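You operate a simulated robot arm through the tools that you are given. There is no shell and no other tool. Be economical: measure what you need, move in short steps, check, and stop when the job is done.

Carry out the task below with a simulated two-armed robot. There is one attempt and no reset: what you move stays moved.

TASK
Tip the cup out in the eyewash bowl, then wipe the stain off the gauge plate.
Fine: cup and blue cloth go back where they stood; the plate stays where it lies. Set down upright: clear cup. What is to be rubbed or washed off counts as gone when no trace of it is left.

It is judged by the outcome, as a careful person would: the job done as asked, and still so three seconds after it is handed in. It fails if anything else is knocked over, pushed out of place, dropped, spilled or broken. Flat cloth is picked up by pressing the open fingertips on it (5 to 10 N) and closing them slowly along it; thin cloth reads only 2 to 8 mm in the jaws.

THE ROBOT
Two 7-joint arms with two-finger parallel grippers on one trunk, on a base that drives. Base frame: it is fixed to the floor where the robot stands at the start and does not move with it; the origin is under the middle of the robot, x ahead of it, y to its left, z up. Readings come in mm, rad, newtons and seconds.
The left shoulder is at the start at [50, 161, 1123], the right one opposite. With the tool pointing down near the work surface each hand reaches from about 240 to 680 mm from the robot's upright axis, wherever it stands, measured 20 degrees to its own side. Places, roughly: clear cup (6x6x10 cm) [500, -100, 900]; steel paddle [-1000, -600, 700]; yellow eyewash bowl [-1100, -400, 800]; yellow sponge [500, -1250, 1000]. Payload 3.43 kg a hand.
The tool frame of a hand sits at the grasp point between the pads (the TCP): z along the fingers, y along the line on which they close. The tips reach 30 mm beyond it. The gripper opens to 94 mm. The fingers are 28 mm wide and 10 mm thick; the gripper's body (50 by 96 mm) begins 55 mm behind the TCP.
Orientation is that of the tool frame in the base frame, as [roll, pitch, yaw] about the fixed x, y, z axes, in that order (R = Rz(yaw) Ry(pitch) Rx(roll)). With the fingers straight down and closing along the base's y, the tool's x points along the base's -x, its y along +y and its z along -z.

THE INTERFACE
- The arms move only by the tool servo_tool. It takes "left_moves", "right_moves" or both (then of equal length, played together; a hand with none holds still); each is a list of rows, each an object (a shift or turn left out is 0, a gripper value left out holds the last) with "translation": the shift along the base's x, y, z in mm, a list of three; "delta_rot": the turn, a rotation vector about the base's x, y, z in degrees, a list of three; "jaw": the closure, from 0 (fully open) to 1 (shut). In form: [{"translation": [dx, dy, dz], "delta_rot": [rx, ry, rz], "jaw": jaw}, ...]. A call has 1 to 20 rows; each row is the pose to reach, as a shift and turn from the pose commanded when the call began. Each row takes 0.2 s and may step no farther than 50 mm and 0.15 rad from the row before; otherwise, or with a gripper value out of range, the whole call is refused. Where a pose cannot be reached the arm comes as near as it can. A force on the tool above 40 N (or 10 N above the force at the start of the call, whichever is more), or a blocked arm, ends the call early, and 0.2 s more pass. The fingers move at their own pace (about 45 mm/s each) and stop on an object; they squeeze with about 35 N. The grip force told is the motor's: it shows also when the fingers shut on nothing. Time passes only in rows, and 0.2 s behind the last, so rows that repeat a pose let the fingers close. The reply holds the time, the measured pose of the TCP, the force on the tool along the base axes, the opening and the grip force, in the units named above and with some noise, with the torque about the TCP (base axes, N m) and any sound that the robot's microphone picked up.
- Cameras (640 x 400 px; columns grow to the right, rows downward): "scene" is now at [122.6, -41.8, 1279.3]; the picture's right is [-0.46, -0.89, 0.00], its down [-0.20, 0.11, -0.97] and it looks along [0.86, -0.45, -0.23] (base axes); focal length 214 px, centre (320, 200). "left" rides on the left gripper at [76, -14, -103] in its tool frame; the picture's right is [0.18, 0.98, 0.00], its down [-0.75, 0.14, -0.64] and it looks along [-0.63, 0.12, 0.77] (tool axes); focal length 243 px, centre (320, 200). "right" rides on the right gripper at [76, 14, -103] in its tool frame; the picture's right is [-0.18, 0.98, 0.00], its down [-0.75, -0.14, -0.64] and it looks along [-0.63, -0.12, 0.77] (tool axes); focal length 243 px, centre (320, 200). There is no depth. A picture from a camera that has moved, and an enlarged one, comes with that camera's place and axes in the base frame and with its lens.
- snapshot(camera): a new picture of that camera. No time passes.
- slide_trunk(by): slides the trunk up (or, below 0, down) by that many mm; the arms and the scene camera ride with it, the base frame stays. It gives what a move gives, with no picture.
- roll_base(legs): drives the robot by 1 to 6 legs, each [ahead, left, turn to the left] in mm, mm and rad, along the robot's own axes; the way and the turn of a leg run together, so that a leg with both is an arc; at most 1500 mm and 3.142 rad a leg. The arms and the cameras ride along, it lands a little off, and it stops where it bumps. It gives what a move gives.
- head_to(pan, tilt): turns the head with the scene camera to pan (to the left, within 1.396 rad either way) and tilt (down, from -0.506 to 1.204), counted from straight ahead of the robot. It gives what a move gives.
- zoom(camera, box): a new picture of the part [left, top, right, bottom] of that camera's present view, enlarged. No time passes.
- close_job(): hands the job in; it is judged then, once.

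Work in short steps. Places have to be worked out from the pictures, the camera data and where the tool is seen: move nearer, look again, correct. Check each grasp and each placing, and mend what went wrong. You have 120 turns and 100 pictures in all, those below and enlarged ones among them. Open the grippers and draw the arms clear of the work before you hand the job in, unless the task says otherwise; then end with one line.

The tools are called by a JSON object that holds its "method" and its "body". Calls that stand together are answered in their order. servo_tool: Moves the arms, as the interface text tells. Its arguments: {"type":"object","properties":{"left_moves":{"type":"array","items":{"type":"object","properties":{"translation":{"type":"array","items":{"type":"number"}},"delta_rot":{"type":"array","items":{"type":"number"}},"jaw":{"type":"number"}}}},"right_moves":{"type":"array","items":{"type":"object","properties":{"translation":{"type":"array","items":{"type":"number"}},"delta_rot":{"type":"array","items":{"type":"number"}},"jaw":{"type":"number"}}}}},"required":[]} The other tools are called the same way: slide_trunk (by) slides the trunk up or down; roll_base (legs) drives the base; head_to (pan, tilt) turns the head that bears the scene camera; snapshot (camera) takes a picture; zoom (camera, box) takes an enlarged picture of a part of a camera's view; close_job () hands the job in.

At the start:

```text
t: 0.0
left_tcp_pos: [280.0, -46.7, 1257.3]
left_ee_rot: [-3.14, 0.0, -3.138]
left_contact_force: [0.4, -0.8, 0.2]
left_wrist_torque: [-0.01, -0.01, 0.03]
left_finger_gap: 94.3
left_gripper_force: 0.0
right_tcp_pos: [302.8, -432.8, 1221.9]
right_ee_rot: [-3.14, 0.001, -3.141]
right_contact_force: [0.1, -1.0, 0.0]
right_wrist_torque: [0.0, -0.02, -0.03]
right_finger_gap: 94.0
right_gripper_force: 0.0
trunk travel left (down, up): [-150.0, 117.0]
robot x, y, heading: [-1.3, 0.2, 0.004]
head pan, tilt: [-0.478, 0.232]
```

scene: 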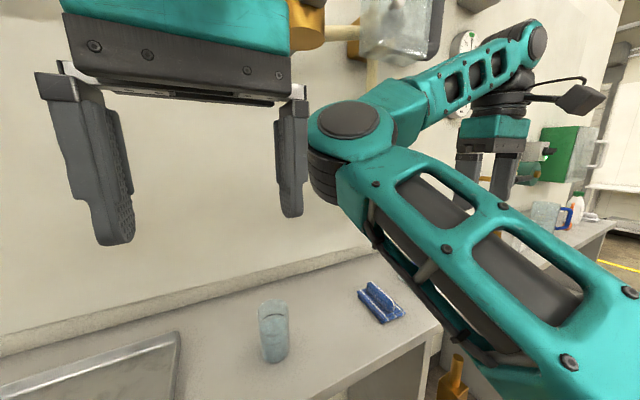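
right: 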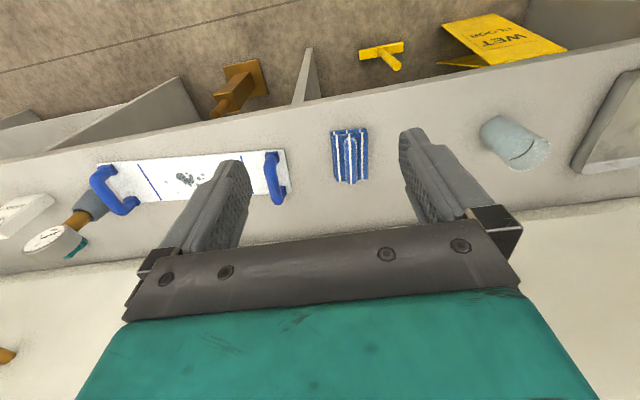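
left: 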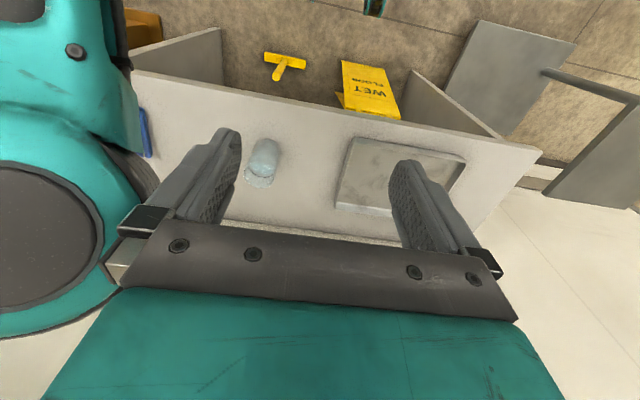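

I estimate the cup near [497,-100] and the blue cloth near [482,-406,885], with the plate to its right. I'll zoom in for detail first.

{"method": "zoom", "body": {"camera": "right", "box": [60, 90, 400, 300]}}

{"method": "zoom", "body": {"camera": "left", "box": [200, 100, 500, 240]}}

{"method": "zoom", "body": {"camera": "scene", "box": [200, 240, 460, 400]}}

```text
1.88 times, centred on (230, 195) of right
camera zoom: at [227.4, -418.9, 1323.1], right [0.18, 0.98, 0.0], down [0.75, -0.14, 0.64], along [0.63, -0.12, -0.77], focal length 457 px, centre (489, 209)
```

zoom: 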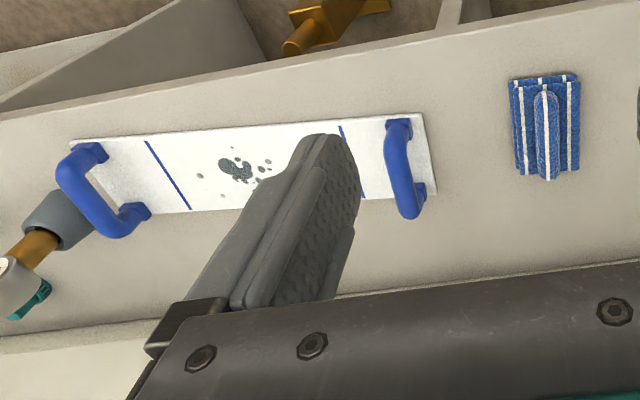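

```text
2.13 times, centred on (350, 170) of left
camera zoom: at [203.6, -59.3, 1361.2], right [-0.19, 0.98, 0.0], down [0.75, 0.14, 0.64], along [0.63, 0.12, -0.77], focal length 518 px, centre (256, 264)
```

zoom: 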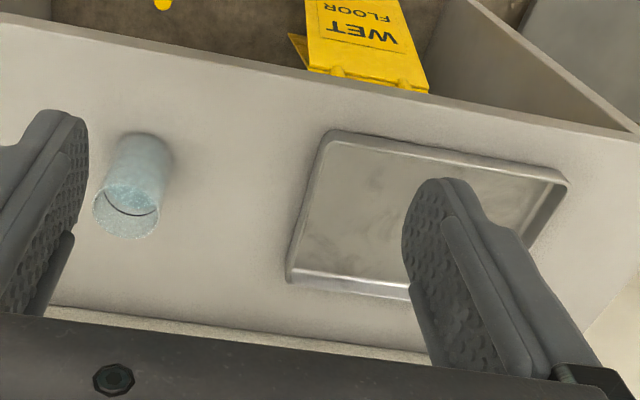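

```text
2.46 times, centred on (330, 320) of scene
camera zoom: at [122.6, -41.8, 1279.3], right [-0.46, -0.89, 0.0], down [-0.2, 0.11, -0.97], along [0.86, -0.45, -0.23], focal length 528 px, centre (295, -95)
```

zoom: 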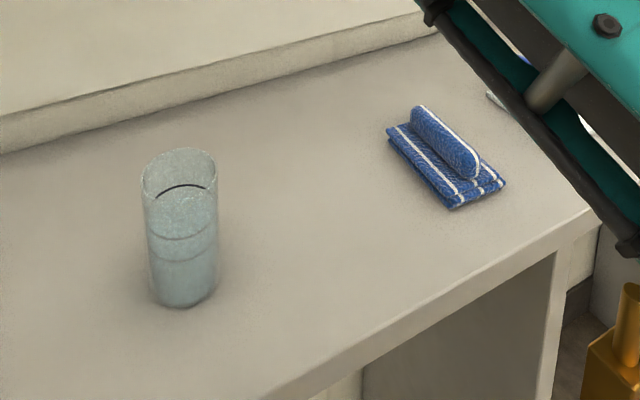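

The cup mid is near [475,-123,932] and the tabletop near z≈880. The cloth is a folded pad with a graspable ridge. For the cup I'll tilt the left hand to 30° below horizontal, keeping its mouth free for pouring, and lower it in front of the table for a closer look.

{"method": "servo_tool", "body": {"left_moves": [{"translation": [5, 0, -31], "delta_rot": [0, -7.5, 0]}, {"translation": [10, 0, -62], "delta_rot": [0, -15, 0]}, {"translation": [15, 0, -93], "delta_rot": [0, -22.5, 0]}, {"translation": [20, -2, -124], "delta_rot": [0, -30, 0]}, {"translation": [25, -5, -155], "delta_rot": [0, -37.5, 0]}, {"translation": [30, -10, -186], "delta_rot": [0, -45, 0]}, {"translation": [35, -20, -217], "delta_rot": [0, -52.5, 0]}, {"translation": [40, -40, -247], "delta_rot": [0, -60, 0]}]}}

{"method": "snapshot", "body": {"camera": "left"}}

{"method": "snapshot", "body": {"camera": "scene"}}

```text
t: 1.8
left_tcp_pos: [319.2, -87.2, 1011.4]
left_ee_rot: [-3.136, 1.048, -3.138]
left_contact_force: [0.8, 0.2, -0.1]
left_wrist_torque: [-0.03, 0.01, 0.01]
left_finger_gap: 94.0
left_gripper_force: 0.2
right_tcp_pos: [303.5, -433.6, 1220.4]
right_ee_rot: [-3.139, 0.001, 3.141]
right_contact_force: [0.5, -0.5, 0.6]
right_wrist_torque: [0.0, 0.0, 0.0]
right_finger_gap: 93.9
right_gripper_force: 0.0
trunk travel left (down, up): [-150.0, 117.0]
robot x, y, heading: [1.3, 3.4, 0.004]
head pan, tilt: [-0.478, 0.232]
```

```text
93 pictures are left
camera left: at [191.8, -100.6, 996.8], right [-0.09, 0.98, -0.16], down [-0.18, 0.14, 0.97], along [0.98, 0.12, 0.17], focal length 243 px, centre (320, 200)
```

left: 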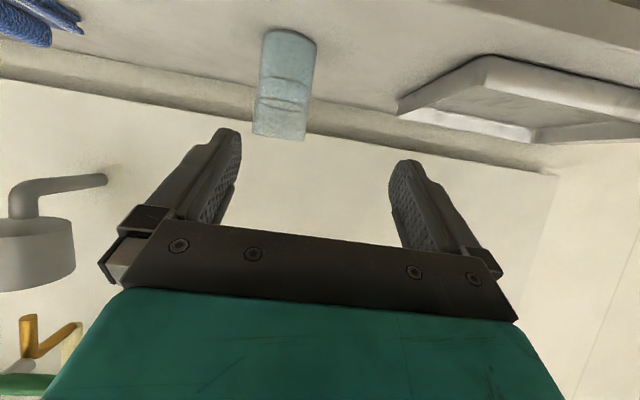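

```text
92 pictures are left
camera scene: at [122.5, -42.5, 1279.4], right [-0.46, -0.89, 0.0], down [-0.2, 0.11, -0.97], along [0.86, -0.45, -0.23], focal length 214 px, centre (320, 200)
```

scene: 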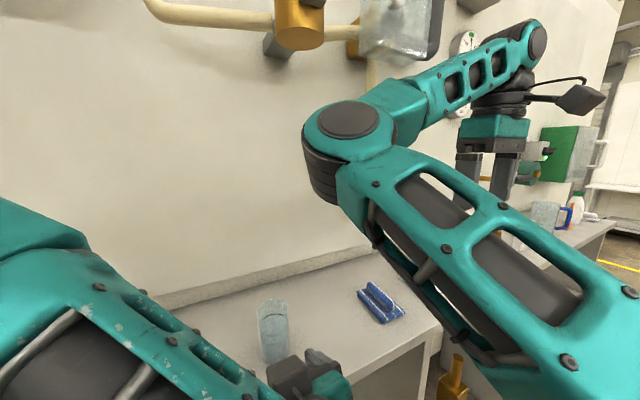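

Triangulating gives the cup axis near [485,-125], table z≈878 and rim z≈977. I'll line up in y and z in front of it, then look again before advancing.

{"method": "servo_tool", "body": {"left_moves": [{"translation": [5, -10, -20]}, {"translation": [10, -20, -40]}, {"translation": [20, -30, -60]}, {"translation": [40, -38, -74]}]}}

{"method": "snapshot", "body": {"camera": "left"}}

```text
t: 2.8
left_tcp_pos: [360.0, -123.7, 937.6]
left_ee_rot: [-3.137, 1.046, -3.137]
left_contact_force: [-0.2, 0.3, -0.4]
left_wrist_torque: [-0.01, -0.02, 0.0]
left_finger_gap: 93.9
left_gripper_force: 0.1
right_tcp_pos: [303.5, -434.1, 1221.7]
right_ee_rot: [-3.138, -0.001, 3.141]
right_contact_force: [0.0, -0.4, -0.2]
right_wrist_torque: [0.02, 0.01, -0.01]
right_finger_gap: 94.1
right_gripper_force: 0.0
trunk travel left (down, up): [-150.0, 117.0]
robot x, y, heading: [0.8, -3.1, 0.002]
head pan, tilt: [-0.478, 0.232]
```

```text
91 pictures are left
camera left: at [232.5, -137.1, 922.6], right [-0.09, 0.98, -0.16], down [-0.18, 0.14, 0.97], along [0.98, 0.12, 0.16], focal length 243 px, centre (320, 200)
```

left: 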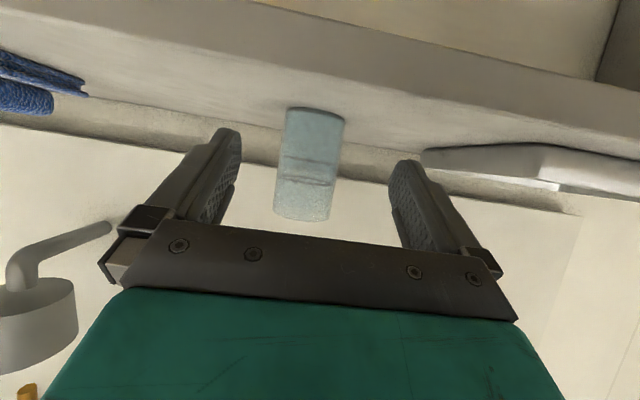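

Refined, the cup axis is about [480,-124.5], base z≈877 and rim 978. It's centred between the fingers, so I'll advance about 110 mm and check before closing.

{"method": "servo_tool", "body": {"left_moves": [{"translation": [25, 0, 0]}, {"translation": [50, 0, 0]}, {"translation": [70, 0, 0]}, {"translation": [90, 0, 0]}, {"translation": [108, 0, 0]}]}}

{"method": "snapshot", "body": {"camera": "left"}}

{"method": "zoom", "body": {"camera": "scene", "box": [180, 240, 440, 400]}}

```text
t: 4.0
left_tcp_pos: [468.7, -124.7, 937.0]
left_ee_rot: [-3.136, 1.046, -3.14]
left_contact_force: [0.8, 0.8, -0.3]
left_wrist_torque: [-0.02, 0.0, 0.0]
left_finger_gap: 93.8
left_gripper_force: 0.1
right_tcp_pos: [302.8, -433.3, 1222.3]
right_ee_rot: [-3.141, 0.0, 3.141]
right_contact_force: [0.1, -0.3, -0.5]
right_wrist_torque: [0.0, 0.0, 0.0]
right_finger_gap: 94.1
right_gripper_force: 0.1
trunk travel left (down, up): [-150.0, 117.0]
robot x, y, heading: [2.2, -0.8, -0.003]
head pan, tilt: [-0.478, 0.232]
```

```text
90 pictures are left
camera left: at [341.2, -137.4, 922.8], right [-0.09, 0.98, -0.16], down [-0.18, 0.14, 0.97], along [0.98, 0.12, 0.16], focal length 243 px, centre (320, 200)
```

left: 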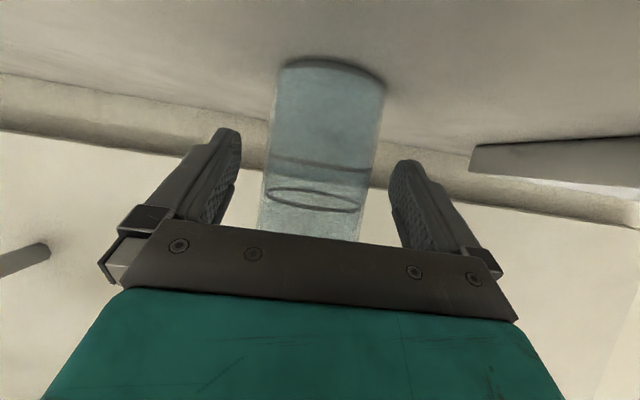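

```text
2.46 times, centred on (310, 320) of scene
camera zoom: at [122.8, -41.8, 1279.3], right [-0.46, -0.89, 0.0], down [-0.2, 0.11, -0.97], along [0.86, -0.45, -0.23], focal length 528 px, centre (345, -95)
```

zoom: 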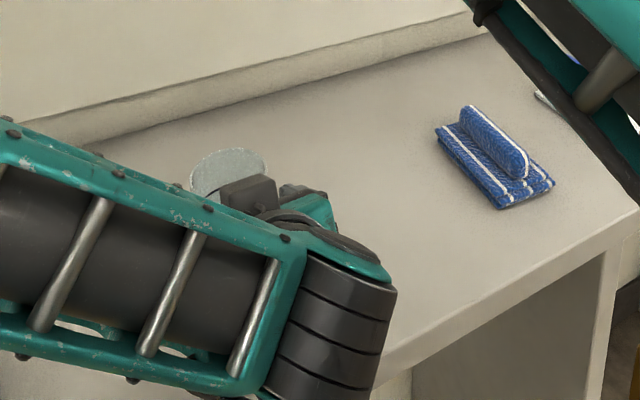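

The cup sits between the fingers and is centred, so I'll close slowly.

{"method": "servo_tool", "body": {"left_moves": [{"jaw": 0.15}, {"jaw": 0.25}, {"jaw": 0.32}, {"jaw": 0.4}, {"jaw": 0.5}, {"jaw": 0.6}, {"jaw": 0.6}]}}

```text
t: 5.6
left_tcp_pos: [467.2, -125.4, 938.3]
left_ee_rot: [-3.138, 1.048, -3.14]
left_contact_force: [0.7, -0.6, 0.9]
left_wrist_torque: [0.03, -0.05, -0.01]
left_finger_gap: 61.1
left_gripper_force: 35.3
right_tcp_pos: [300.5, -432.4, 1221.1]
right_ee_rot: [-3.139, 0.003, 3.141]
right_contact_force: [0.3, 0.5, -0.3]
right_wrist_torque: [-0.01, 0.02, 0.0]
right_finger_gap: 93.9
right_gripper_force: 0.0
trunk travel left (down, up): [-150.0, 117.0]
robot x, y, heading: [-0.9, 0.5, 0.0]
head pan, tilt: [-0.478, 0.232]
```

The gap is 61 mm with 35 N, so the cup is held. I'll lift slowly and draw it back toward the robot.

{"method": "servo_tool", "body": {"left_moves": [{"translation": [0, 0, 5]}, {"translation": [0, 0, 15]}, {"translation": [0, 0, 28]}, {"translation": [0, 0, 42]}, {"translation": [0, 0, 56]}, {"translation": [0, 0, 70]}, {"translation": [0, 0, 84]}, {"translation": [0, 0, 98]}, {"translation": [0, 0, 110]}, {"translation": [0, 0, 118]}]}}

{"method": "snapshot", "body": {"camera": "left"}}

```text
t: 7.8
left_tcp_pos: [468.3, -124.5, 1055.6]
left_ee_rot: [-3.138, 1.049, -3.14]
left_contact_force: [-0.2, 0.5, -1.7]
left_wrist_torque: [0.06, -0.02, 0.01]
left_finger_gap: 60.9
left_gripper_force: 35.4
right_tcp_pos: [302.7, -433.9, 1220.7]
right_ee_rot: [-3.141, 0.0, -3.141]
right_contact_force: [1.0, 0.4, -0.3]
right_wrist_torque: [0.02, 0.01, -0.03]
right_finger_gap: 94.1
right_gripper_force: 0.0
trunk travel left (down, up): [-150.0, 117.0]
robot x, y, heading: [5.6, -0.2, -0.005]
head pan, tilt: [-0.478, 0.232]
```

```text
88 pictures are left
camera left: at [340.9, -137.2, 1041.3], right [-0.09, 0.98, -0.16], down [-0.18, 0.14, 0.97], along [0.98, 0.12, 0.16], focal length 243 px, centre (320, 200)
```

left: 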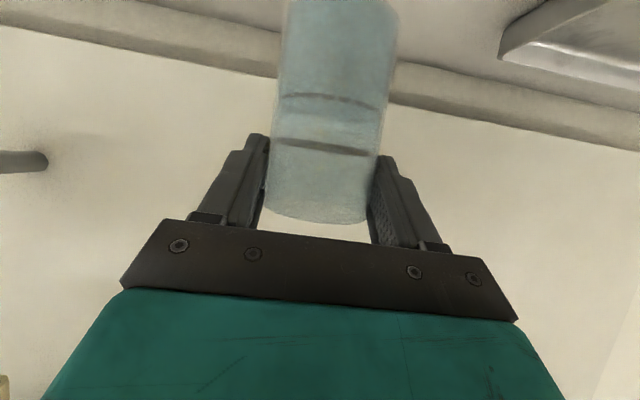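

In the picture the cup sits lower or tilted relative to the hand than before, so I'll check it from the other cameras.

{"method": "head_to", "body": {"pan": -0.2, "tilt": 0.5}}

{"method": "snapshot", "body": {"camera": "scene"}}

{"method": "snapshot", "body": {"camera": "right"}}

```text
t: 8.6
left_tcp_pos: [468.0, -123.0, 1054.8]
left_ee_rot: [-3.139, 1.049, -3.139]
left_contact_force: [-0.4, -0.9, -1.7]
left_wrist_torque: [-0.04, -0.01, 0.0]
left_finger_gap: 60.8
left_gripper_force: 34.7
right_tcp_pos: [302.5, -432.1, 1222.0]
right_ee_rot: [-3.14, -0.001, -3.141]
right_contact_force: [0.4, 0.5, 0.5]
right_wrist_torque: [-0.03, -0.02, 0.05]
right_finger_gap: 93.8
right_gripper_force: 0.1
trunk travel left (down, up): [-150.0, 117.0]
robot x, y, heading: [1.5, -1.6, -0.001]
head pan, tilt: [-0.201, 0.499]
```

```text
87 pictures are left
camera scene: at [129.1, -17.0, 1254.6], right [-0.2, -0.98, 0.0], down [-0.47, 0.1, -0.88], along [0.86, -0.18, -0.48], focal length 214 px, centre (320, 200)
```

scene: 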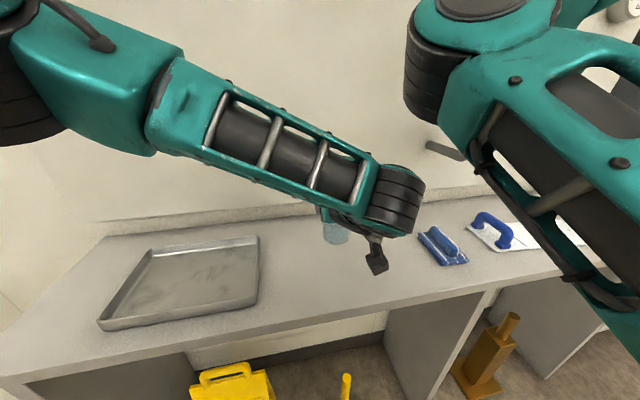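

```text
86 pictures are left
camera right: at [227.5, -418.9, 1323.1], right [0.18, 0.98, 0.0], down [0.75, -0.14, 0.64], along [0.63, -0.12, -0.77], focal length 243 px, centre (320, 200)
```

right: 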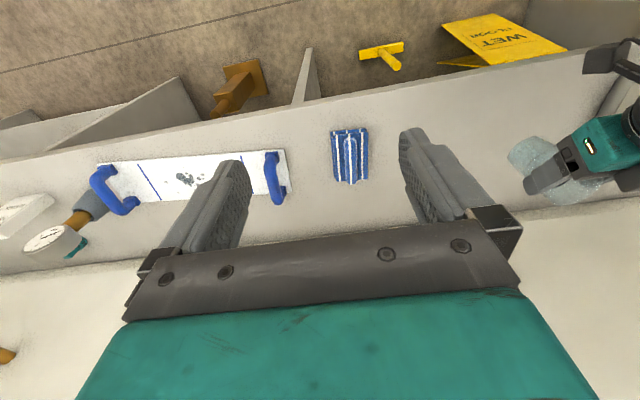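

{"method": "zoom", "body": {"camera": "right", "box": [480, 100, 640, 220]}}

{"method": "zoom", "body": {"camera": "scene", "box": [280, 160, 440, 260]}}

```text
3.33 times, centred on (560, 160) of right
camera zoom: at [227.5, -418.9, 1323.1], right [0.18, 0.98, 0.0], down [0.75, -0.14, 0.64], along [0.63, -0.12, -0.77], focal length 809 px, centre (-480, 333)
```

zoom: 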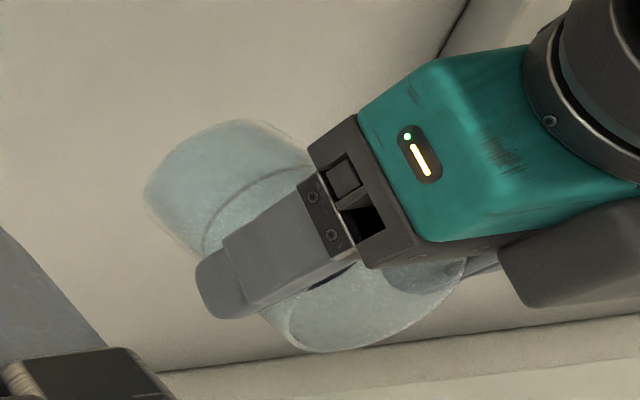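

```text
4.00 times, centred on (360, 210) of scene
camera zoom: at [129.1, -17.0, 1254.6], right [-0.2, -0.98, 0.0], down [-0.47, 0.1, -0.88], along [0.86, -0.18, -0.48], focal length 858 px, centre (160, 160)
```

zoom: 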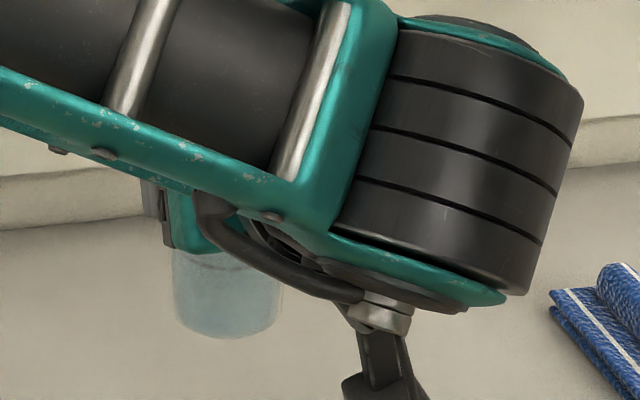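

The cup looks upright but seems about 20–25 mm lower in the grip. I'll check whether it is still sliding.

{"method": "servo_tool", "body": {"left_moves": [{"jaw": 0.8}, {"jaw": 1.0}, {"jaw": 1.0}]}}

{"method": "snapshot", "body": {"camera": "left"}}

```text
t: 9.4
left_tcp_pos: [469.4, -124.1, 1055.5]
left_ee_rot: [-3.139, 1.047, -3.14]
left_contact_force: [-1.0, -0.3, -1.6]
left_wrist_torque: [0.0, 0.02, 0.02]
left_finger_gap: 60.8
left_gripper_force: 34.6
right_tcp_pos: [303.0, -431.9, 1221.2]
right_ee_rot: [-3.14, 0.0, 3.141]
right_contact_force: [0.3, 0.9, 0.4]
right_wrist_torque: [0.03, -0.02, 0.02]
right_finger_gap: 93.9
right_gripper_force: 0.1
trunk travel left (down, up): [-150.0, 117.0]
robot x, y, heading: [0.8, 3.3, 0.0]
head pan, tilt: [-0.201, 0.499]
```

```text
83 pictures are left
camera left: at [340.9, -137.3, 1041.1], right [-0.09, 0.98, -0.16], down [-0.18, 0.14, 0.97], along [0.98, 0.12, 0.16], focal length 243 px, centre (320, 200)
```

left: 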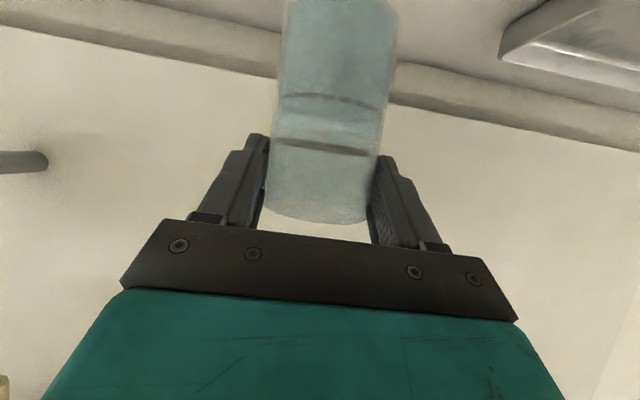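

It's stable, but held near the rim after a slip of about 25 mm. I'd rather set it back on its spot and regrasp it lower and more centrally than pour with a rim grip.

{"method": "servo_tool", "body": {"left_moves": [{"translation": [0, 0, -12]}, {"translation": [0, 0, -26]}, {"translation": [0, 0, -40]}, {"translation": [0, 0, -54]}, {"translation": [0, 0, -66]}, {"translation": [0, 0, -76]}, {"translation": [0, 0, -82]}, {"translation": [0, 0, -82]}]}}

{"method": "snapshot", "body": {"camera": "left"}}

{"method": "zoom", "body": {"camera": "scene", "box": [280, 200, 440, 300]}}

```text
t: 11.2
left_tcp_pos: [468.8, -123.8, 972.3]
left_ee_rot: [-3.138, 1.047, -3.138]
left_contact_force: [-0.7, 1.0, -1.6]
left_wrist_torque: [0.01, 0.0, 0.01]
left_finger_gap: 60.7
left_gripper_force: 34.8
right_tcp_pos: [302.8, -432.5, 1222.1]
right_ee_rot: [-3.141, 0.001, -3.141]
right_contact_force: [-0.4, 1.0, 0.9]
right_wrist_torque: [-0.02, -0.01, 0.03]
right_finger_gap: 93.8
right_gripper_force: 0.1
trunk travel left (down, up): [-150.0, 117.0]
robot x, y, heading: [0.4, -0.9, -0.004]
head pan, tilt: [-0.201, 0.499]
```

```text
82 pictures are left
camera left: at [341.5, -137.3, 958.5], right [-0.09, 0.98, -0.16], down [-0.18, 0.14, 0.97], along [0.98, 0.12, 0.16], focal length 243 px, centre (320, 200)
```

left: 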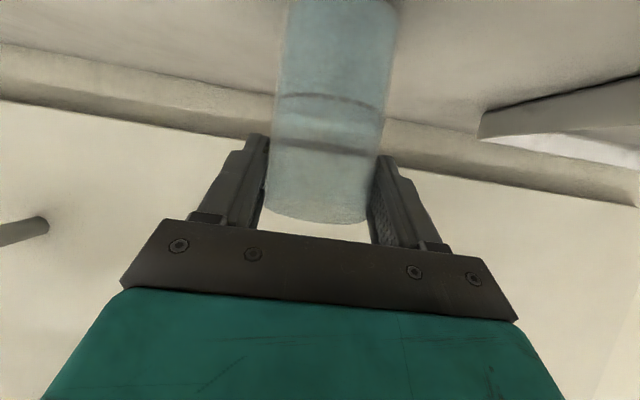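

```text
4.00 times, centred on (360, 250) of scene
camera zoom: at [129.1, -17.0, 1254.6], right [-0.2, -0.98, 0.0], down [-0.47, 0.1, -0.88], along [0.86, -0.17, -0.48], focal length 858 px, centre (160, 0)
```

zoom: 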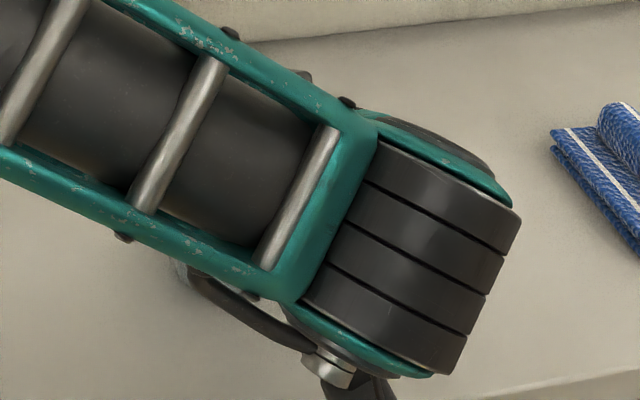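

No contact yet, with the force still −1.6 N. I'll keep lowering in 2 mm steps.

{"method": "servo_tool", "body": {"left_moves": [{"translation": [0, 0, -2]}, {"translation": [0, 0, -4]}, {"translation": [0, 0, -6]}, {"translation": [0, 0, -6]}]}}

{"method": "servo_tool", "body": {"left_moves": [{"translation": [0, 0, -1]}, {"translation": [0, 0, -2]}, {"translation": [0, 0, -3]}, {"translation": [0, 0, -3]}]}}

```text
t: 12.2
left_tcp_pos: [468.8, -124.2, 967.8]
left_ee_rot: [-3.137, 1.048, -3.139]
left_contact_force: [0.5, -1.0, -1.6]
left_wrist_torque: [-0.03, 0.0, 0.0]
left_finger_gap: 61.2
left_gripper_force: 34.8
right_tcp_pos: [302.8, -433.4, 1221.5]
right_ee_rot: [-3.14, 0.001, -3.141]
right_contact_force: [0.3, 0.2, -0.2]
right_wrist_torque: [0.01, 0.0, 0.03]
right_finger_gap: 94.2
right_gripper_force: 0.1
trunk travel left (down, up): [-150.0, 117.0]
robot x, y, heading: [2.1, 0.5, -0.005]
head pan, tilt: [-0.201, 0.499]
```

```text
t: 13.2
left_tcp_pos: [468.6, -124.4, 966.0]
left_ee_rot: [-3.135, 1.053, -3.137]
left_contact_force: [-0.2, -1.6, 16.6]
left_wrist_torque: [0.26, 0.14, 0.06]
left_finger_gap: 60.8
left_gripper_force: 35.1
right_tcp_pos: [301.9, -433.2, 1222.5]
right_ee_rot: [-3.141, 0.004, 3.14]
right_contact_force: [0.5, -0.3, 0.1]
right_wrist_torque: [-0.02, 0.04, 0.03]
right_finger_gap: 93.9
right_gripper_force: 0.1
trunk travel left (down, up): [-150.0, 117.0]
robot x, y, heading: [1.2, 0.4, 0.001]
head pan, tilt: [-0.201, 0.499]
```

Contact at TCP z≈966 with 16 N, which the grip held firmly. I'll relieve the load, open, and go down to regrasp near mid-height.

{"method": "servo_tool", "body": {"left_moves": [{"translation": [0, 0, 1.5]}, {"translation": [0, 0, 1.5], "jaw": 0.3}, {"translation": [0, 0, 1.5], "jaw": 0.2}, {"translation": [0, 0, 1.5], "jaw": 0.1}, {"translation": [0, 0, 1.5], "jaw": 0.05}, {"translation": [2, 0, -8], "jaw": 0.05}, {"translation": [4, 0, -18], "jaw": 0.05}, {"translation": [6, 0, -28]}, {"translation": [7, 0, -36]}, {"translation": [7, 0, -36]}]}}

{"method": "snapshot", "body": {"camera": "left"}}

```text
t: 15.4
left_tcp_pos: [475.1, -124.1, 928.2]
left_ee_rot: [-3.137, 1.049, -3.138]
left_contact_force: [0.1, 0.1, 0.9]
left_wrist_torque: [0.01, 0.01, 0.01]
left_finger_gap: 89.2
left_gripper_force: 0.0
right_tcp_pos: [301.7, -433.4, 1220.4]
right_ee_rot: [-3.139, 0.003, 3.141]
right_contact_force: [-0.5, 0.5, 0.2]
right_wrist_torque: [-0.03, 0.04, -0.01]
right_finger_gap: 94.0
right_gripper_force: 0.0
trunk travel left (down, up): [-150.0, 117.0]
robot x, y, heading: [-0.6, 0.3, 0.003]
head pan, tilt: [-0.201, 0.499]
```

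```text
80 pictures are left
camera left: at [347.9, -137.2, 913.8], right [-0.09, 0.98, -0.16], down [-0.18, 0.14, 0.97], along [0.98, 0.12, 0.16], focal length 243 px, centre (320, 200)
```

left: 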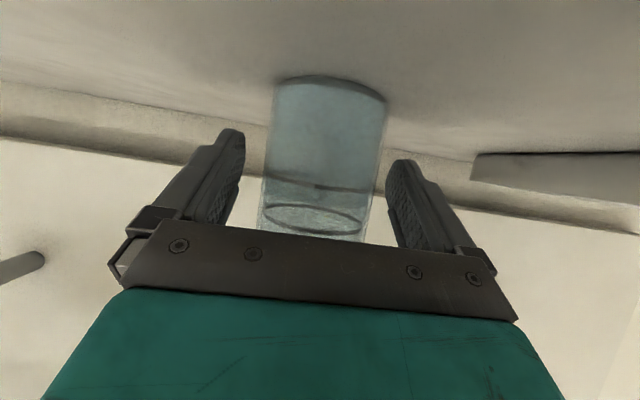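

The cup stands where it was, and the hand is now about 10 mm lower than the first grasp. I'll close fully with a longer dwell, then lift gently.

{"method": "servo_tool", "body": {"left_moves": [{"jaw": 0.15}, {"jaw": 0.25}, {"jaw": 0.33}, {"jaw": 0.5}, {"jaw": 0.8}, {"jaw": 1.0}, {"jaw": 1.0}, {"jaw": 1.0}, {"jaw": 1.0}, {"translation": [0, 0, 2]}, {"translation": [0, 0, 5]}, {"translation": [0, 0, 9]}, {"translation": [0, 0, 14]}, {"translation": [0, 0, 20]}]}}

{"method": "snapshot", "body": {"camera": "left"}}

```text
t: 18.4
left_tcp_pos: [476.0, -125.5, 948.4]
left_ee_rot: [-3.137, 1.047, -3.137]
left_contact_force: [0.0, 0.8, -1.3]
left_wrist_torque: [-0.04, 0.03, 0.01]
left_finger_gap: 61.2
left_gripper_force: 34.9
right_tcp_pos: [303.0, -431.4, 1220.9]
right_ee_rot: [-3.14, 0.0, 3.14]
right_contact_force: [-1.0, 0.4, 0.0]
right_wrist_torque: [-0.06, 0.02, 0.02]
right_finger_gap: 94.0
right_gripper_force: 0.1
trunk travel left (down, up): [-150.0, 117.0]
robot x, y, heading: [-2.5, 0.3, -0.002]
head pan, tilt: [-0.201, 0.499]
```

```text
79 pictures are left
camera left: at [348.5, -137.2, 934.0], right [-0.09, 0.98, -0.16], down [-0.18, 0.14, 0.97], along [0.98, 0.12, 0.16], focal length 243 px, centre (320, 200)
```

left: 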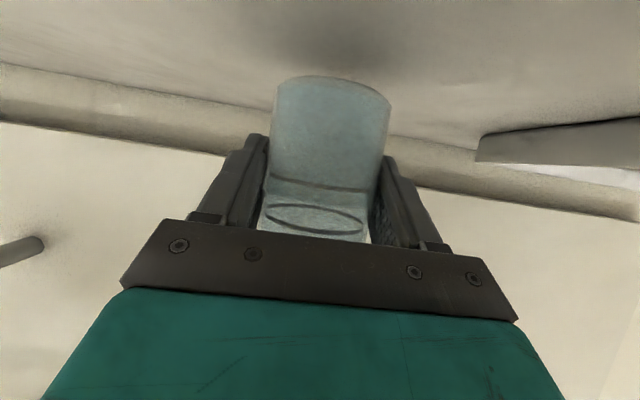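

No slip this time. I'll lift further.

{"method": "servo_tool", "body": {"left_moves": [{"translation": [0, 0, 8]}, {"translation": [0, 0, 18]}, {"translation": [0, 0, 30]}, {"translation": [0, 0, 42]}, {"translation": [-5, 0, 54]}, {"translation": [-12, 0, 66]}, {"translation": [-24, 0, 76]}, {"translation": [-38, 0, 84]}, {"translation": [-52, 0, 90]}, {"translation": [-66, 0, 94]}, {"translation": [-80, 0, 96]}, {"translation": [-92, 0, 96]}, {"translation": [-100, 0, 96]}]}}

{"method": "head_to", "body": {"pan": -1.39, "tilt": 0.3}}

{"method": "snapshot", "body": {"camera": "left"}}

{"method": "snapshot", "body": {"camera": "scene"}}

```text
t: 21.2
left_tcp_pos: [374.5, -124.1, 1044.1]
left_ee_rot: [-3.139, 1.048, -3.141]
left_contact_force: [0.7, 1.1, -1.4]
left_wrist_torque: [0.0, 0.02, 0.03]
left_finger_gap: 61.4
left_gripper_force: 35.0
right_tcp_pos: [303.1, -432.0, 1221.6]
right_ee_rot: [-3.14, 0.003, -3.14]
right_contact_force: [0.5, 0.1, 0.9]
right_wrist_torque: [0.01, 0.01, -0.01]
right_finger_gap: 94.0
right_gripper_force: 0.0
trunk travel left (down, up): [-150.0, 117.0]
robot x, y, heading: [0.4, 2.5, -0.001]
head pan, tilt: [-0.201, 0.499]
```

```text
t: 22.6
left_tcp_pos: [374.8, -123.5, 1044.0]
left_ee_rot: [-3.138, 1.048, -3.138]
left_contact_force: [0.5, -0.3, -1.7]
left_wrist_torque: [0.01, 0.03, 0.01]
left_finger_gap: 61.3
left_gripper_force: 35.5
right_tcp_pos: [302.5, -433.5, 1220.8]
right_ee_rot: [-3.141, 0.0, -3.141]
right_contact_force: [0.5, 0.3, 0.3]
right_wrist_torque: [-0.01, -0.03, 0.0]
right_finger_gap: 94.3
right_gripper_force: 0.1
trunk travel left (down, up): [-150.0, 117.0]
robot x, y, heading: [0.5, -3.3, -0.002]
head pan, tilt: [-1.389, 0.3]
```

```text
78 pictures are left
camera left: at [248.2, -137.4, 1029.9], right [-0.09, 0.98, -0.16], down [-0.18, 0.14, 0.97], along [0.98, 0.12, 0.16], focal length 243 px, centre (320, 200)
```

left: 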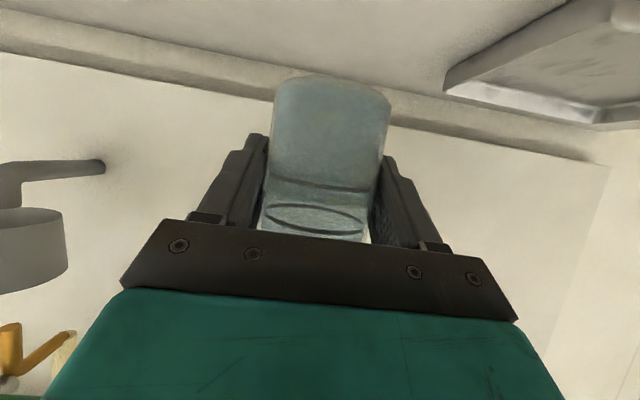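

```text
77 pictures are left
camera scene: at [56.8, -90.7, 1273.0], right [-0.98, -0.18, 0.0], down [-0.05, 0.29, -0.96], along [0.17, -0.94, -0.3], focal length 214 px, centre (320, 200)
```

scene: 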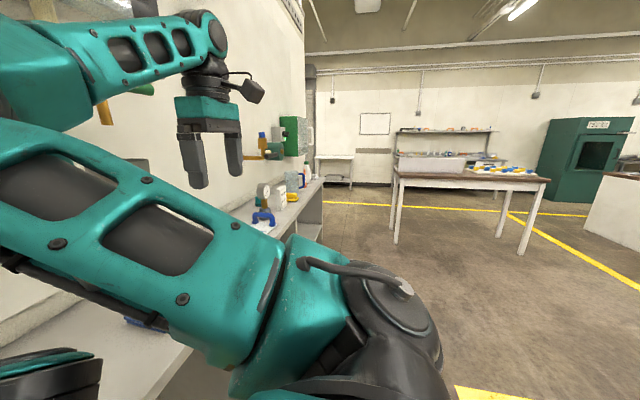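

The cup is held firmly in the same grip pose. I'll back away from the table a little and turn right, looking toward the bowl area.

{"method": "roll_base", "body": {"legs": [[-250, 0, 0]]}}

{"method": "snapshot", "body": {"camera": "left"}}

```text
t: 24.4
left_tcp_pos: [123.9, -124.1, 1044.1]
left_ee_rot: [-3.138, 1.048, -3.138]
left_contact_force: [0.7, -1.1, -1.7]
left_wrist_torque: [-0.03, 0.03, 0.0]
left_finger_gap: 61.1
left_gripper_force: 34.9
right_tcp_pos: [51.6, -433.3, 1221.0]
right_ee_rot: [-3.14, 0.003, -3.14]
right_contact_force: [0.1, 0.7, 0.4]
right_wrist_torque: [-0.05, -0.02, 0.01]
right_finger_gap: 94.1
right_gripper_force: 0.0
trunk travel left (down, up): [-150.0, 117.0]
robot x, y, heading: [-250.5, 0.3, -0.001]
head pan, tilt: [-1.389, 0.3]
```

```text
76 pictures are left
camera left: at [-3.1, -137.4, 1030.0], right [-0.09, 0.98, -0.16], down [-0.18, 0.14, 0.97], along [0.98, 0.12, 0.16], focal length 243 px, centre (320, 200)
```

left: 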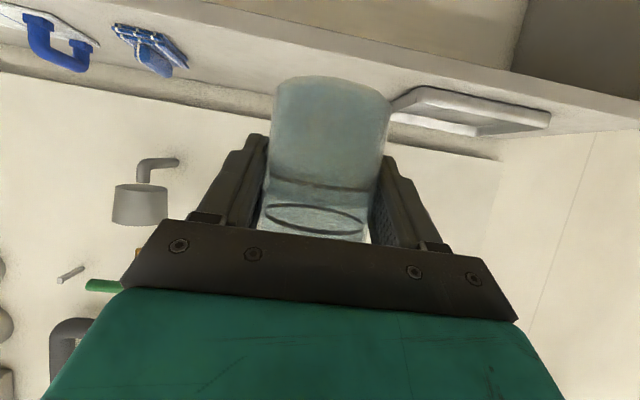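

The drive was smooth and the contents look unchanged. Turning right 90°.

{"method": "roll_base", "body": {"legs": [[0, 0, -0.8], [0, 0, -0.77]]}}

{"method": "snapshot", "body": {"camera": "scene"}}

{"method": "snapshot", "body": {"camera": "left"}}

```text
t: 28.9
left_tcp_pos: [-374.7, -375.7, 1044.7]
left_ee_rot: [-3.137, 1.047, 1.575]
left_contact_force: [0.6, -0.8, -1.2]
left_wrist_torque: [0.02, 0.05, 0.03]
left_finger_gap: 61.1
left_gripper_force: 35.7
right_tcp_pos: [-683.3, -302.8, 1221.2]
right_ee_rot: [-3.14, 0.0, 1.572]
right_contact_force: [0.3, -0.6, -0.3]
right_wrist_torque: [-0.01, -0.04, -0.01]
right_finger_gap: 94.0
right_gripper_force: 0.1
trunk travel left (down, up): [-150.0, 117.0]
robot x, y, heading: [-249.8, -2.6, -1.569]
head pan, tilt: [-1.389, 0.3]
```

```text
75 pictures are left
camera scene: at [-343.1, -55.9, 1273.0], right [-0.18, 0.98, 0.0], down [0.29, 0.05, -0.96], along [-0.94, -0.17, -0.3], focal length 214 px, centre (320, 200)
```

scene: 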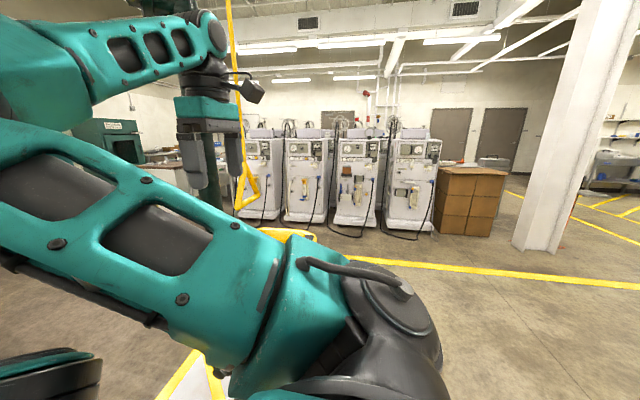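

```text
74 pictures are left
camera left: at [-389.6, -247.7, 1029.8], right [0.98, 0.09, -0.16], down [0.14, 0.18, 0.97], along [0.12, -0.98, 0.16], focal length 243 px, centre (320, 200)
```

left: 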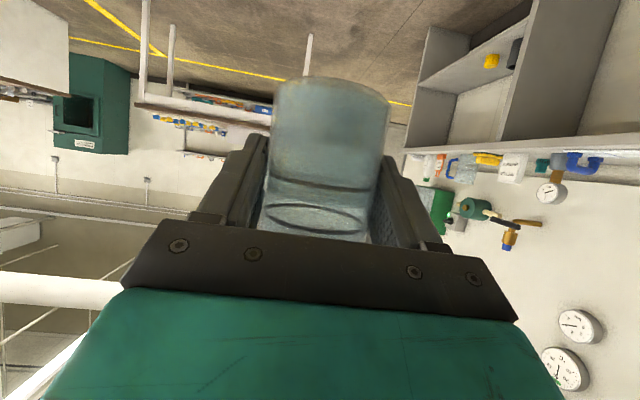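

The yellow eyewash stand is partly hidden behind the right arm. I'll turn further right to face the bowl.

{"method": "roll_base", "body": {"legs": [[0, 0, -0.95]]}}

{"method": "head_to", "body": {"pan": 0.0, "tilt": 0.35}}

{"method": "snapshot", "body": {"camera": "scene"}}

{"method": "snapshot", "body": {"camera": "right"}}

```text
t: 31.7
left_tcp_pos: [-629.1, -120.5, 1043.7]
left_ee_rot: [-3.138, 1.048, 0.634]
left_contact_force: [0.4, -0.5, -1.5]
left_wrist_torque: [0.03, -0.01, -0.04]
left_finger_gap: 61.1
left_gripper_force: 35.2
right_tcp_pos: [-750.9, 171.9, 1221.3]
right_ee_rot: [-3.14, 0.0, 0.63]
right_contact_force: [0.7, 0.1, -0.7]
right_wrist_torque: [0.0, -0.03, -0.01]
right_finger_gap: 93.8
right_gripper_force: 0.1
trunk travel left (down, up): [-150.0, 117.0]
robot x, y, heading: [-252.0, 0.1, -2.513]
head pan, tilt: [-1.389, 0.3]
```

```text
t: 33.3
left_tcp_pos: [-627.1, -121.6, 1043.7]
left_ee_rot: [-3.139, 1.047, 0.631]
left_contact_force: [0.1, 0.5, -1.2]
left_wrist_torque: [0.02, 0.01, -0.02]
left_finger_gap: 61.3
left_gripper_force: 34.9
right_tcp_pos: [-750.1, 170.9, 1221.4]
right_ee_rot: [-3.14, 0.001, 0.629]
right_contact_force: [-0.2, -0.5, 0.1]
right_wrist_torque: [0.0, -0.01, -0.01]
right_finger_gap: 93.6
right_gripper_force: 0.1
trunk travel left (down, up): [-150.0, 117.0]
robot x, y, heading: [-252.1, -4.8, -2.512]
head pan, tilt: [0.0, 0.351]
```

```text
73 pictures are left
camera scene: at [-358.8, -77.3, 1268.3], right [-0.59, 0.81, 0.0], down [0.28, 0.2, -0.94], along [-0.76, -0.55, -0.34], focal length 214 px, centre (320, 200)
```

scene: 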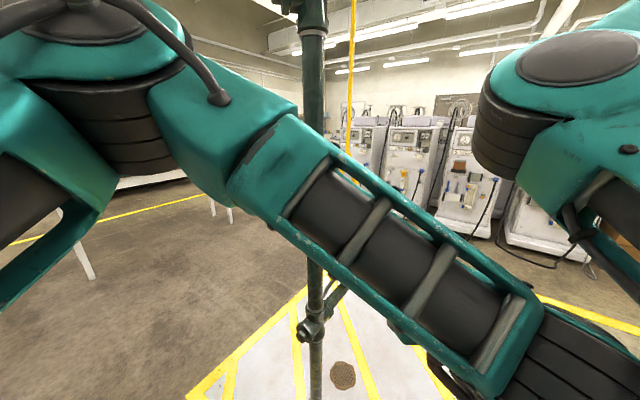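

```text
72 pictures are left
camera right: at [-679.5, 204.0, 1323.1], right [0.43, -0.9, 0.0], down [-0.69, -0.33, 0.64], along [-0.58, -0.28, -0.77], focal length 243 px, centre (320, 200)
```

right: 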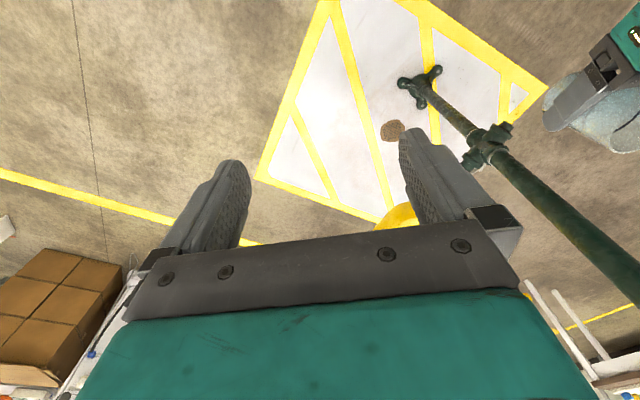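

The green pole is at about [-756,-375], between me and the bowl, and a yellow shower pull chain hangs nearby. I want to approach the bowl from its +y side, so I'll look right to check that the path is clear.

{"method": "head_to", "body": {"pan": -1.2, "tilt": 0.5}}

{"method": "snapshot", "body": {"camera": "scene"}}

```text
t: 34.7
left_tcp_pos: [-627.1, -120.9, 1043.2]
left_ee_rot: [-3.139, 1.046, 0.631]
left_contact_force: [-0.2, 0.6, -1.4]
left_wrist_torque: [-0.02, -0.03, 0.0]
left_finger_gap: 60.9
left_gripper_force: 34.6
right_tcp_pos: [-750.9, 169.9, 1220.4]
right_ee_rot: [-3.139, -0.001, 0.629]
right_contact_force: [-0.3, -1.0, -0.6]
right_wrist_torque: [0.02, -0.01, 0.01]
right_finger_gap: 93.7
right_gripper_force: 0.0
trunk travel left (down, up): [-150.0, 117.0]
robot x, y, heading: [-250.5, 0.5, -2.509]
head pan, tilt: [-1.201, 0.499]
```

```text
71 pictures are left
camera scene: at [-360.2, 26.5, 1254.6], right [0.54, 0.84, 0.0], down [0.4, -0.26, -0.88], along [-0.74, 0.47, -0.48], focal length 214 px, centre (320, 200)
```

scene: 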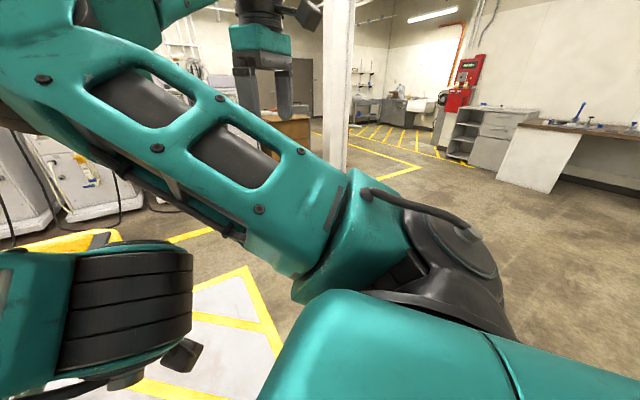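

The floor is clear that way. I'll slide right, forward a bit, then turn to face the bowl from its +y side at a distance.

{"method": "roll_base", "body": {"legs": [[0, -747, 0], [200, 0, 0], [0, 0, 0.75]]}}

{"method": "head_to", "body": {"pan": -0.15, "tilt": 0.25}}

{"method": "snapshot", "body": {"camera": "scene"}}

{"method": "snapshot", "body": {"camera": "right"}}

```text
t: 41.9
left_tcp_pos: [-1049.7, 141.5, 1043.9]
left_ee_rot: [-3.14, 1.046, 1.371]
left_contact_force: [0.0, -0.1, -1.9]
left_wrist_torque: [0.01, 0.01, -0.01]
left_finger_gap: 61.2
left_gripper_force: 35.1
right_tcp_pos: [-1337.7, 274.2, 1220.6]
right_ee_rot: [-3.14, 0.0, 1.371]
right_contact_force: [0.4, -0.2, 0.0]
right_wrist_torque: [-0.02, -0.01, -0.01]
right_finger_gap: 93.8
right_gripper_force: 0.0
trunk travel left (down, up): [-150.0, 117.0]
robot x, y, heading: [-848.6, 485.2, -1.775]
head pan, tilt: [-1.201, 0.499]
```

```text
t: 43.2
left_tcp_pos: [-1050.5, 141.5, 1044.3]
left_ee_rot: [-3.139, 1.046, 1.369]
left_contact_force: [-0.1, 0.2, -2.4]
left_wrist_torque: [-0.01, 0.0, 0.02]
left_finger_gap: 61.2
left_gripper_force: 35.1
right_tcp_pos: [-1337.2, 275.2, 1221.2]
right_ee_rot: [-3.141, -0.001, 1.37]
right_contact_force: [0.1, 0.5, -0.5]
right_wrist_torque: [0.02, -0.02, 0.02]
right_finger_gap: 94.0
right_gripper_force: 0.1
trunk travel left (down, up): [-150.0, 117.0]
robot x, y, heading: [-850.4, 484.0, -1.775]
head pan, tilt: [-0.15, 0.25]
```

```text
70 pictures are left
camera scene: at [-893.6, 359.1, 1277.7], right [-0.94, 0.35, 0.0], down [0.09, 0.23, -0.97], along [-0.33, -0.91, -0.25], focal length 214 px, centre (320, 200)
```

scene: 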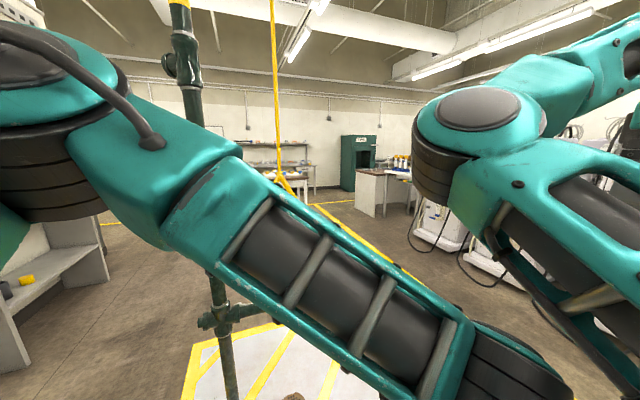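

```text
69 pictures are left
camera right: at [-1307.3, 346.3, 1323.1], right [0.93, -0.38, 0.0], down [-0.29, -0.71, 0.64], along [-0.24, -0.59, -0.77], focal length 243 px, centre (320, 200)
```

right: 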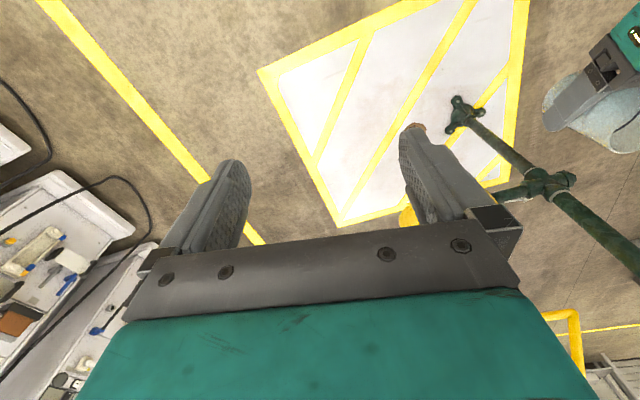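

The chain handle hangs near [-1010,-440,~1090], beside the bowl, so I must stay clear of it. I'll pitch the right hand up to use its camera as a better view of the bowl.

{"method": "servo_tool", "body": {"right_moves": [{"delta_rot": [-8, 1.7, 0]}, {"delta_rot": [-16, 3.4, 0]}, {"delta_rot": [-24, 5.1, 0]}, {"delta_rot": [-32, 6.8, 0]}]}}

{"method": "snapshot", "body": {"camera": "right"}}

```text
t: 44.2
left_tcp_pos: [-1050.3, 141.6, 1044.3]
left_ee_rot: [-3.138, 1.047, 1.369]
left_contact_force: [1.0, 0.5, -2.0]
left_wrist_torque: [0.01, -0.01, 0.02]
left_finger_gap: 60.9
left_gripper_force: 35.4
right_tcp_pos: [-1337.7, 274.5, 1221.0]
right_ee_rot: [-3.132, 0.576, 1.373]
right_contact_force: [0.1, 0.7, -0.2]
right_wrist_torque: [-0.01, -0.02, 0.0]
right_finger_gap: 94.1
right_gripper_force: 0.0
trunk travel left (down, up): [-150.0, 117.0]
robot x, y, heading: [-850.3, 484.3, -1.772]
head pan, tilt: [-0.15, 0.25]
```

```text
68 pictures are left
camera right: at [-1298.2, 388.7, 1265.4], right [0.93, -0.35, 0.09], down [-0.19, -0.25, 0.95], along [-0.31, -0.9, -0.3], focal length 243 px, centre (320, 200)
```

right: 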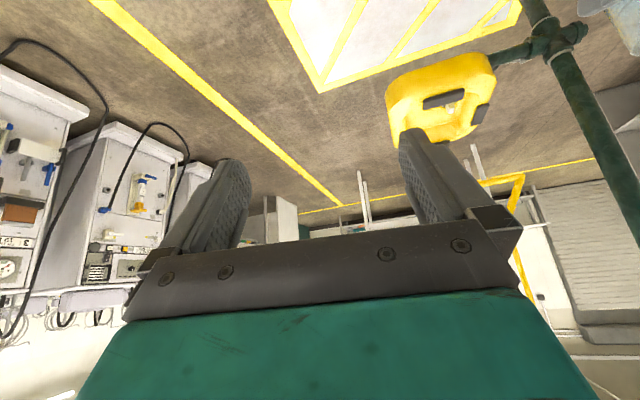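

{"method": "zoom", "body": {"camera": "right", "box": [360, 20, 620, 220]}}

```text
2.00 times, centred on (490, 120) of right
camera zoom: at [-1298.2, 388.7, 1265.4], right [0.93, -0.35, 0.09], down [-0.19, -0.25, 0.95], along [-0.31, -0.9, -0.3], focal length 485 px, centre (-20, 360)
```

zoom: 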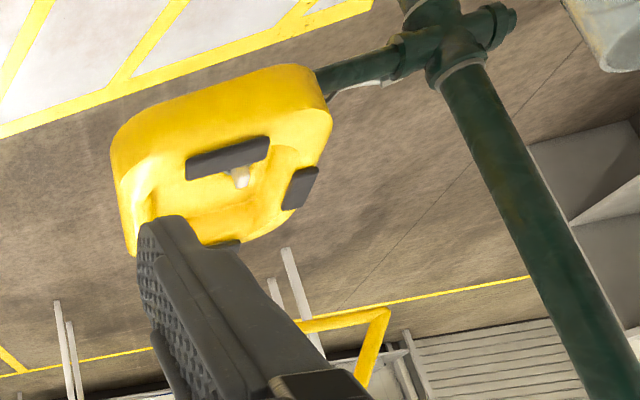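

The bowl spans roughly x −1285…−1000 and y −220…−530, centred near [-1130,-375]. The pull handle hangs over its +x far corner at z≥1035. I'll square up facing −y with x≈-1190, still standing back.

{"method": "roll_base", "body": {"legs": [[0, 0, 0.203], [0, -340, 0]]}}

{"method": "snapshot", "body": {"camera": "right"}}

{"method": "snapshot", "body": {"camera": "left"}}

{"method": "snapshot", "body": {"camera": "scene"}}

```text
t: 47.2
left_tcp_pos: [-1316.9, 109.6, 1043.3]
left_ee_rot: [-3.14, 1.048, 1.571]
left_contact_force: [0.5, 0.1, -1.3]
left_wrist_torque: [0.01, 0.04, 0.02]
left_finger_gap: 61.0
left_gripper_force: 34.9
right_tcp_pos: [-1626.3, 182.4, 1220.4]
right_ee_rot: [-3.134, 0.572, 1.572]
right_contact_force: [-0.7, 0.9, -0.2]
right_wrist_torque: [0.02, -0.03, 0.03]
right_finger_gap: 94.0
right_gripper_force: 0.1
trunk travel left (down, up): [-150.0, 117.0]
robot x, y, heading: [-1194.4, 485.6, -1.576]
head pan, tilt: [-0.15, 0.25]
```

```text
66 pictures are left
camera right: at [-1610.4, 300.6, 1265.3], right [0.98, -0.16, 0.09], down [-0.14, -0.29, 0.95], along [-0.12, -0.95, -0.3], focal length 243 px, centre (320, 200)
```

right: 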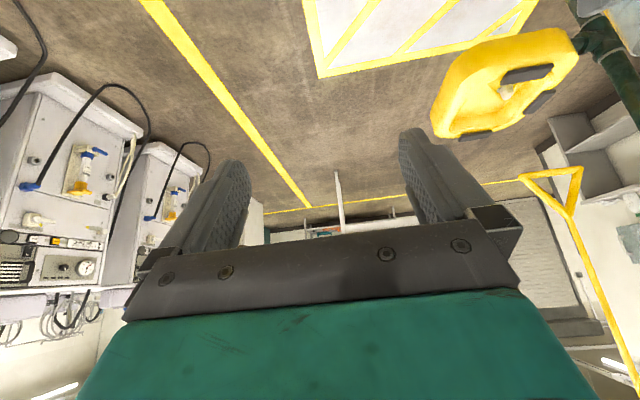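

```text
65 pictures are left
camera left: at [-1332.2, 237.0, 1029.7], right [0.98, 0.09, -0.16], down [0.14, 0.18, 0.97], along [0.12, -0.98, 0.16], focal length 243 px, centre (320, 200)
```

left: 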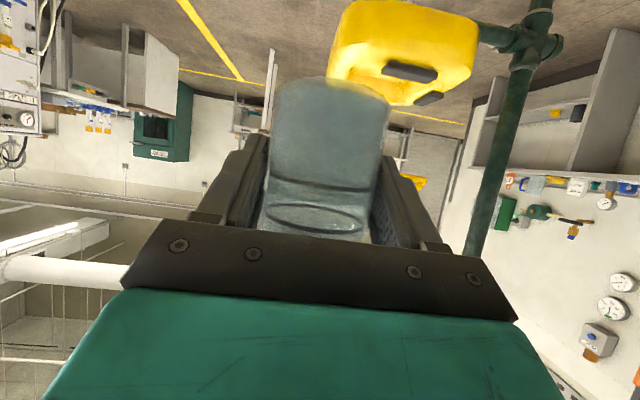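

```text
64 pictures are left
camera scene: at [-1207.8, 353.3, 1277.7], right [-0.99, 0.15, 0.0], down [0.04, 0.24, -0.97], along [-0.14, -0.96, -0.25], focal length 214 px, centre (320, 200)
```

scene: 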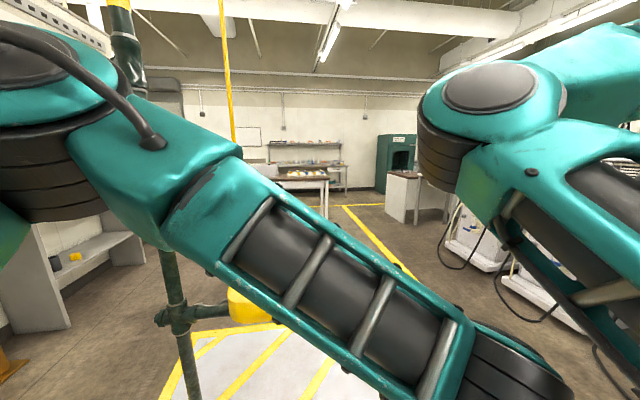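

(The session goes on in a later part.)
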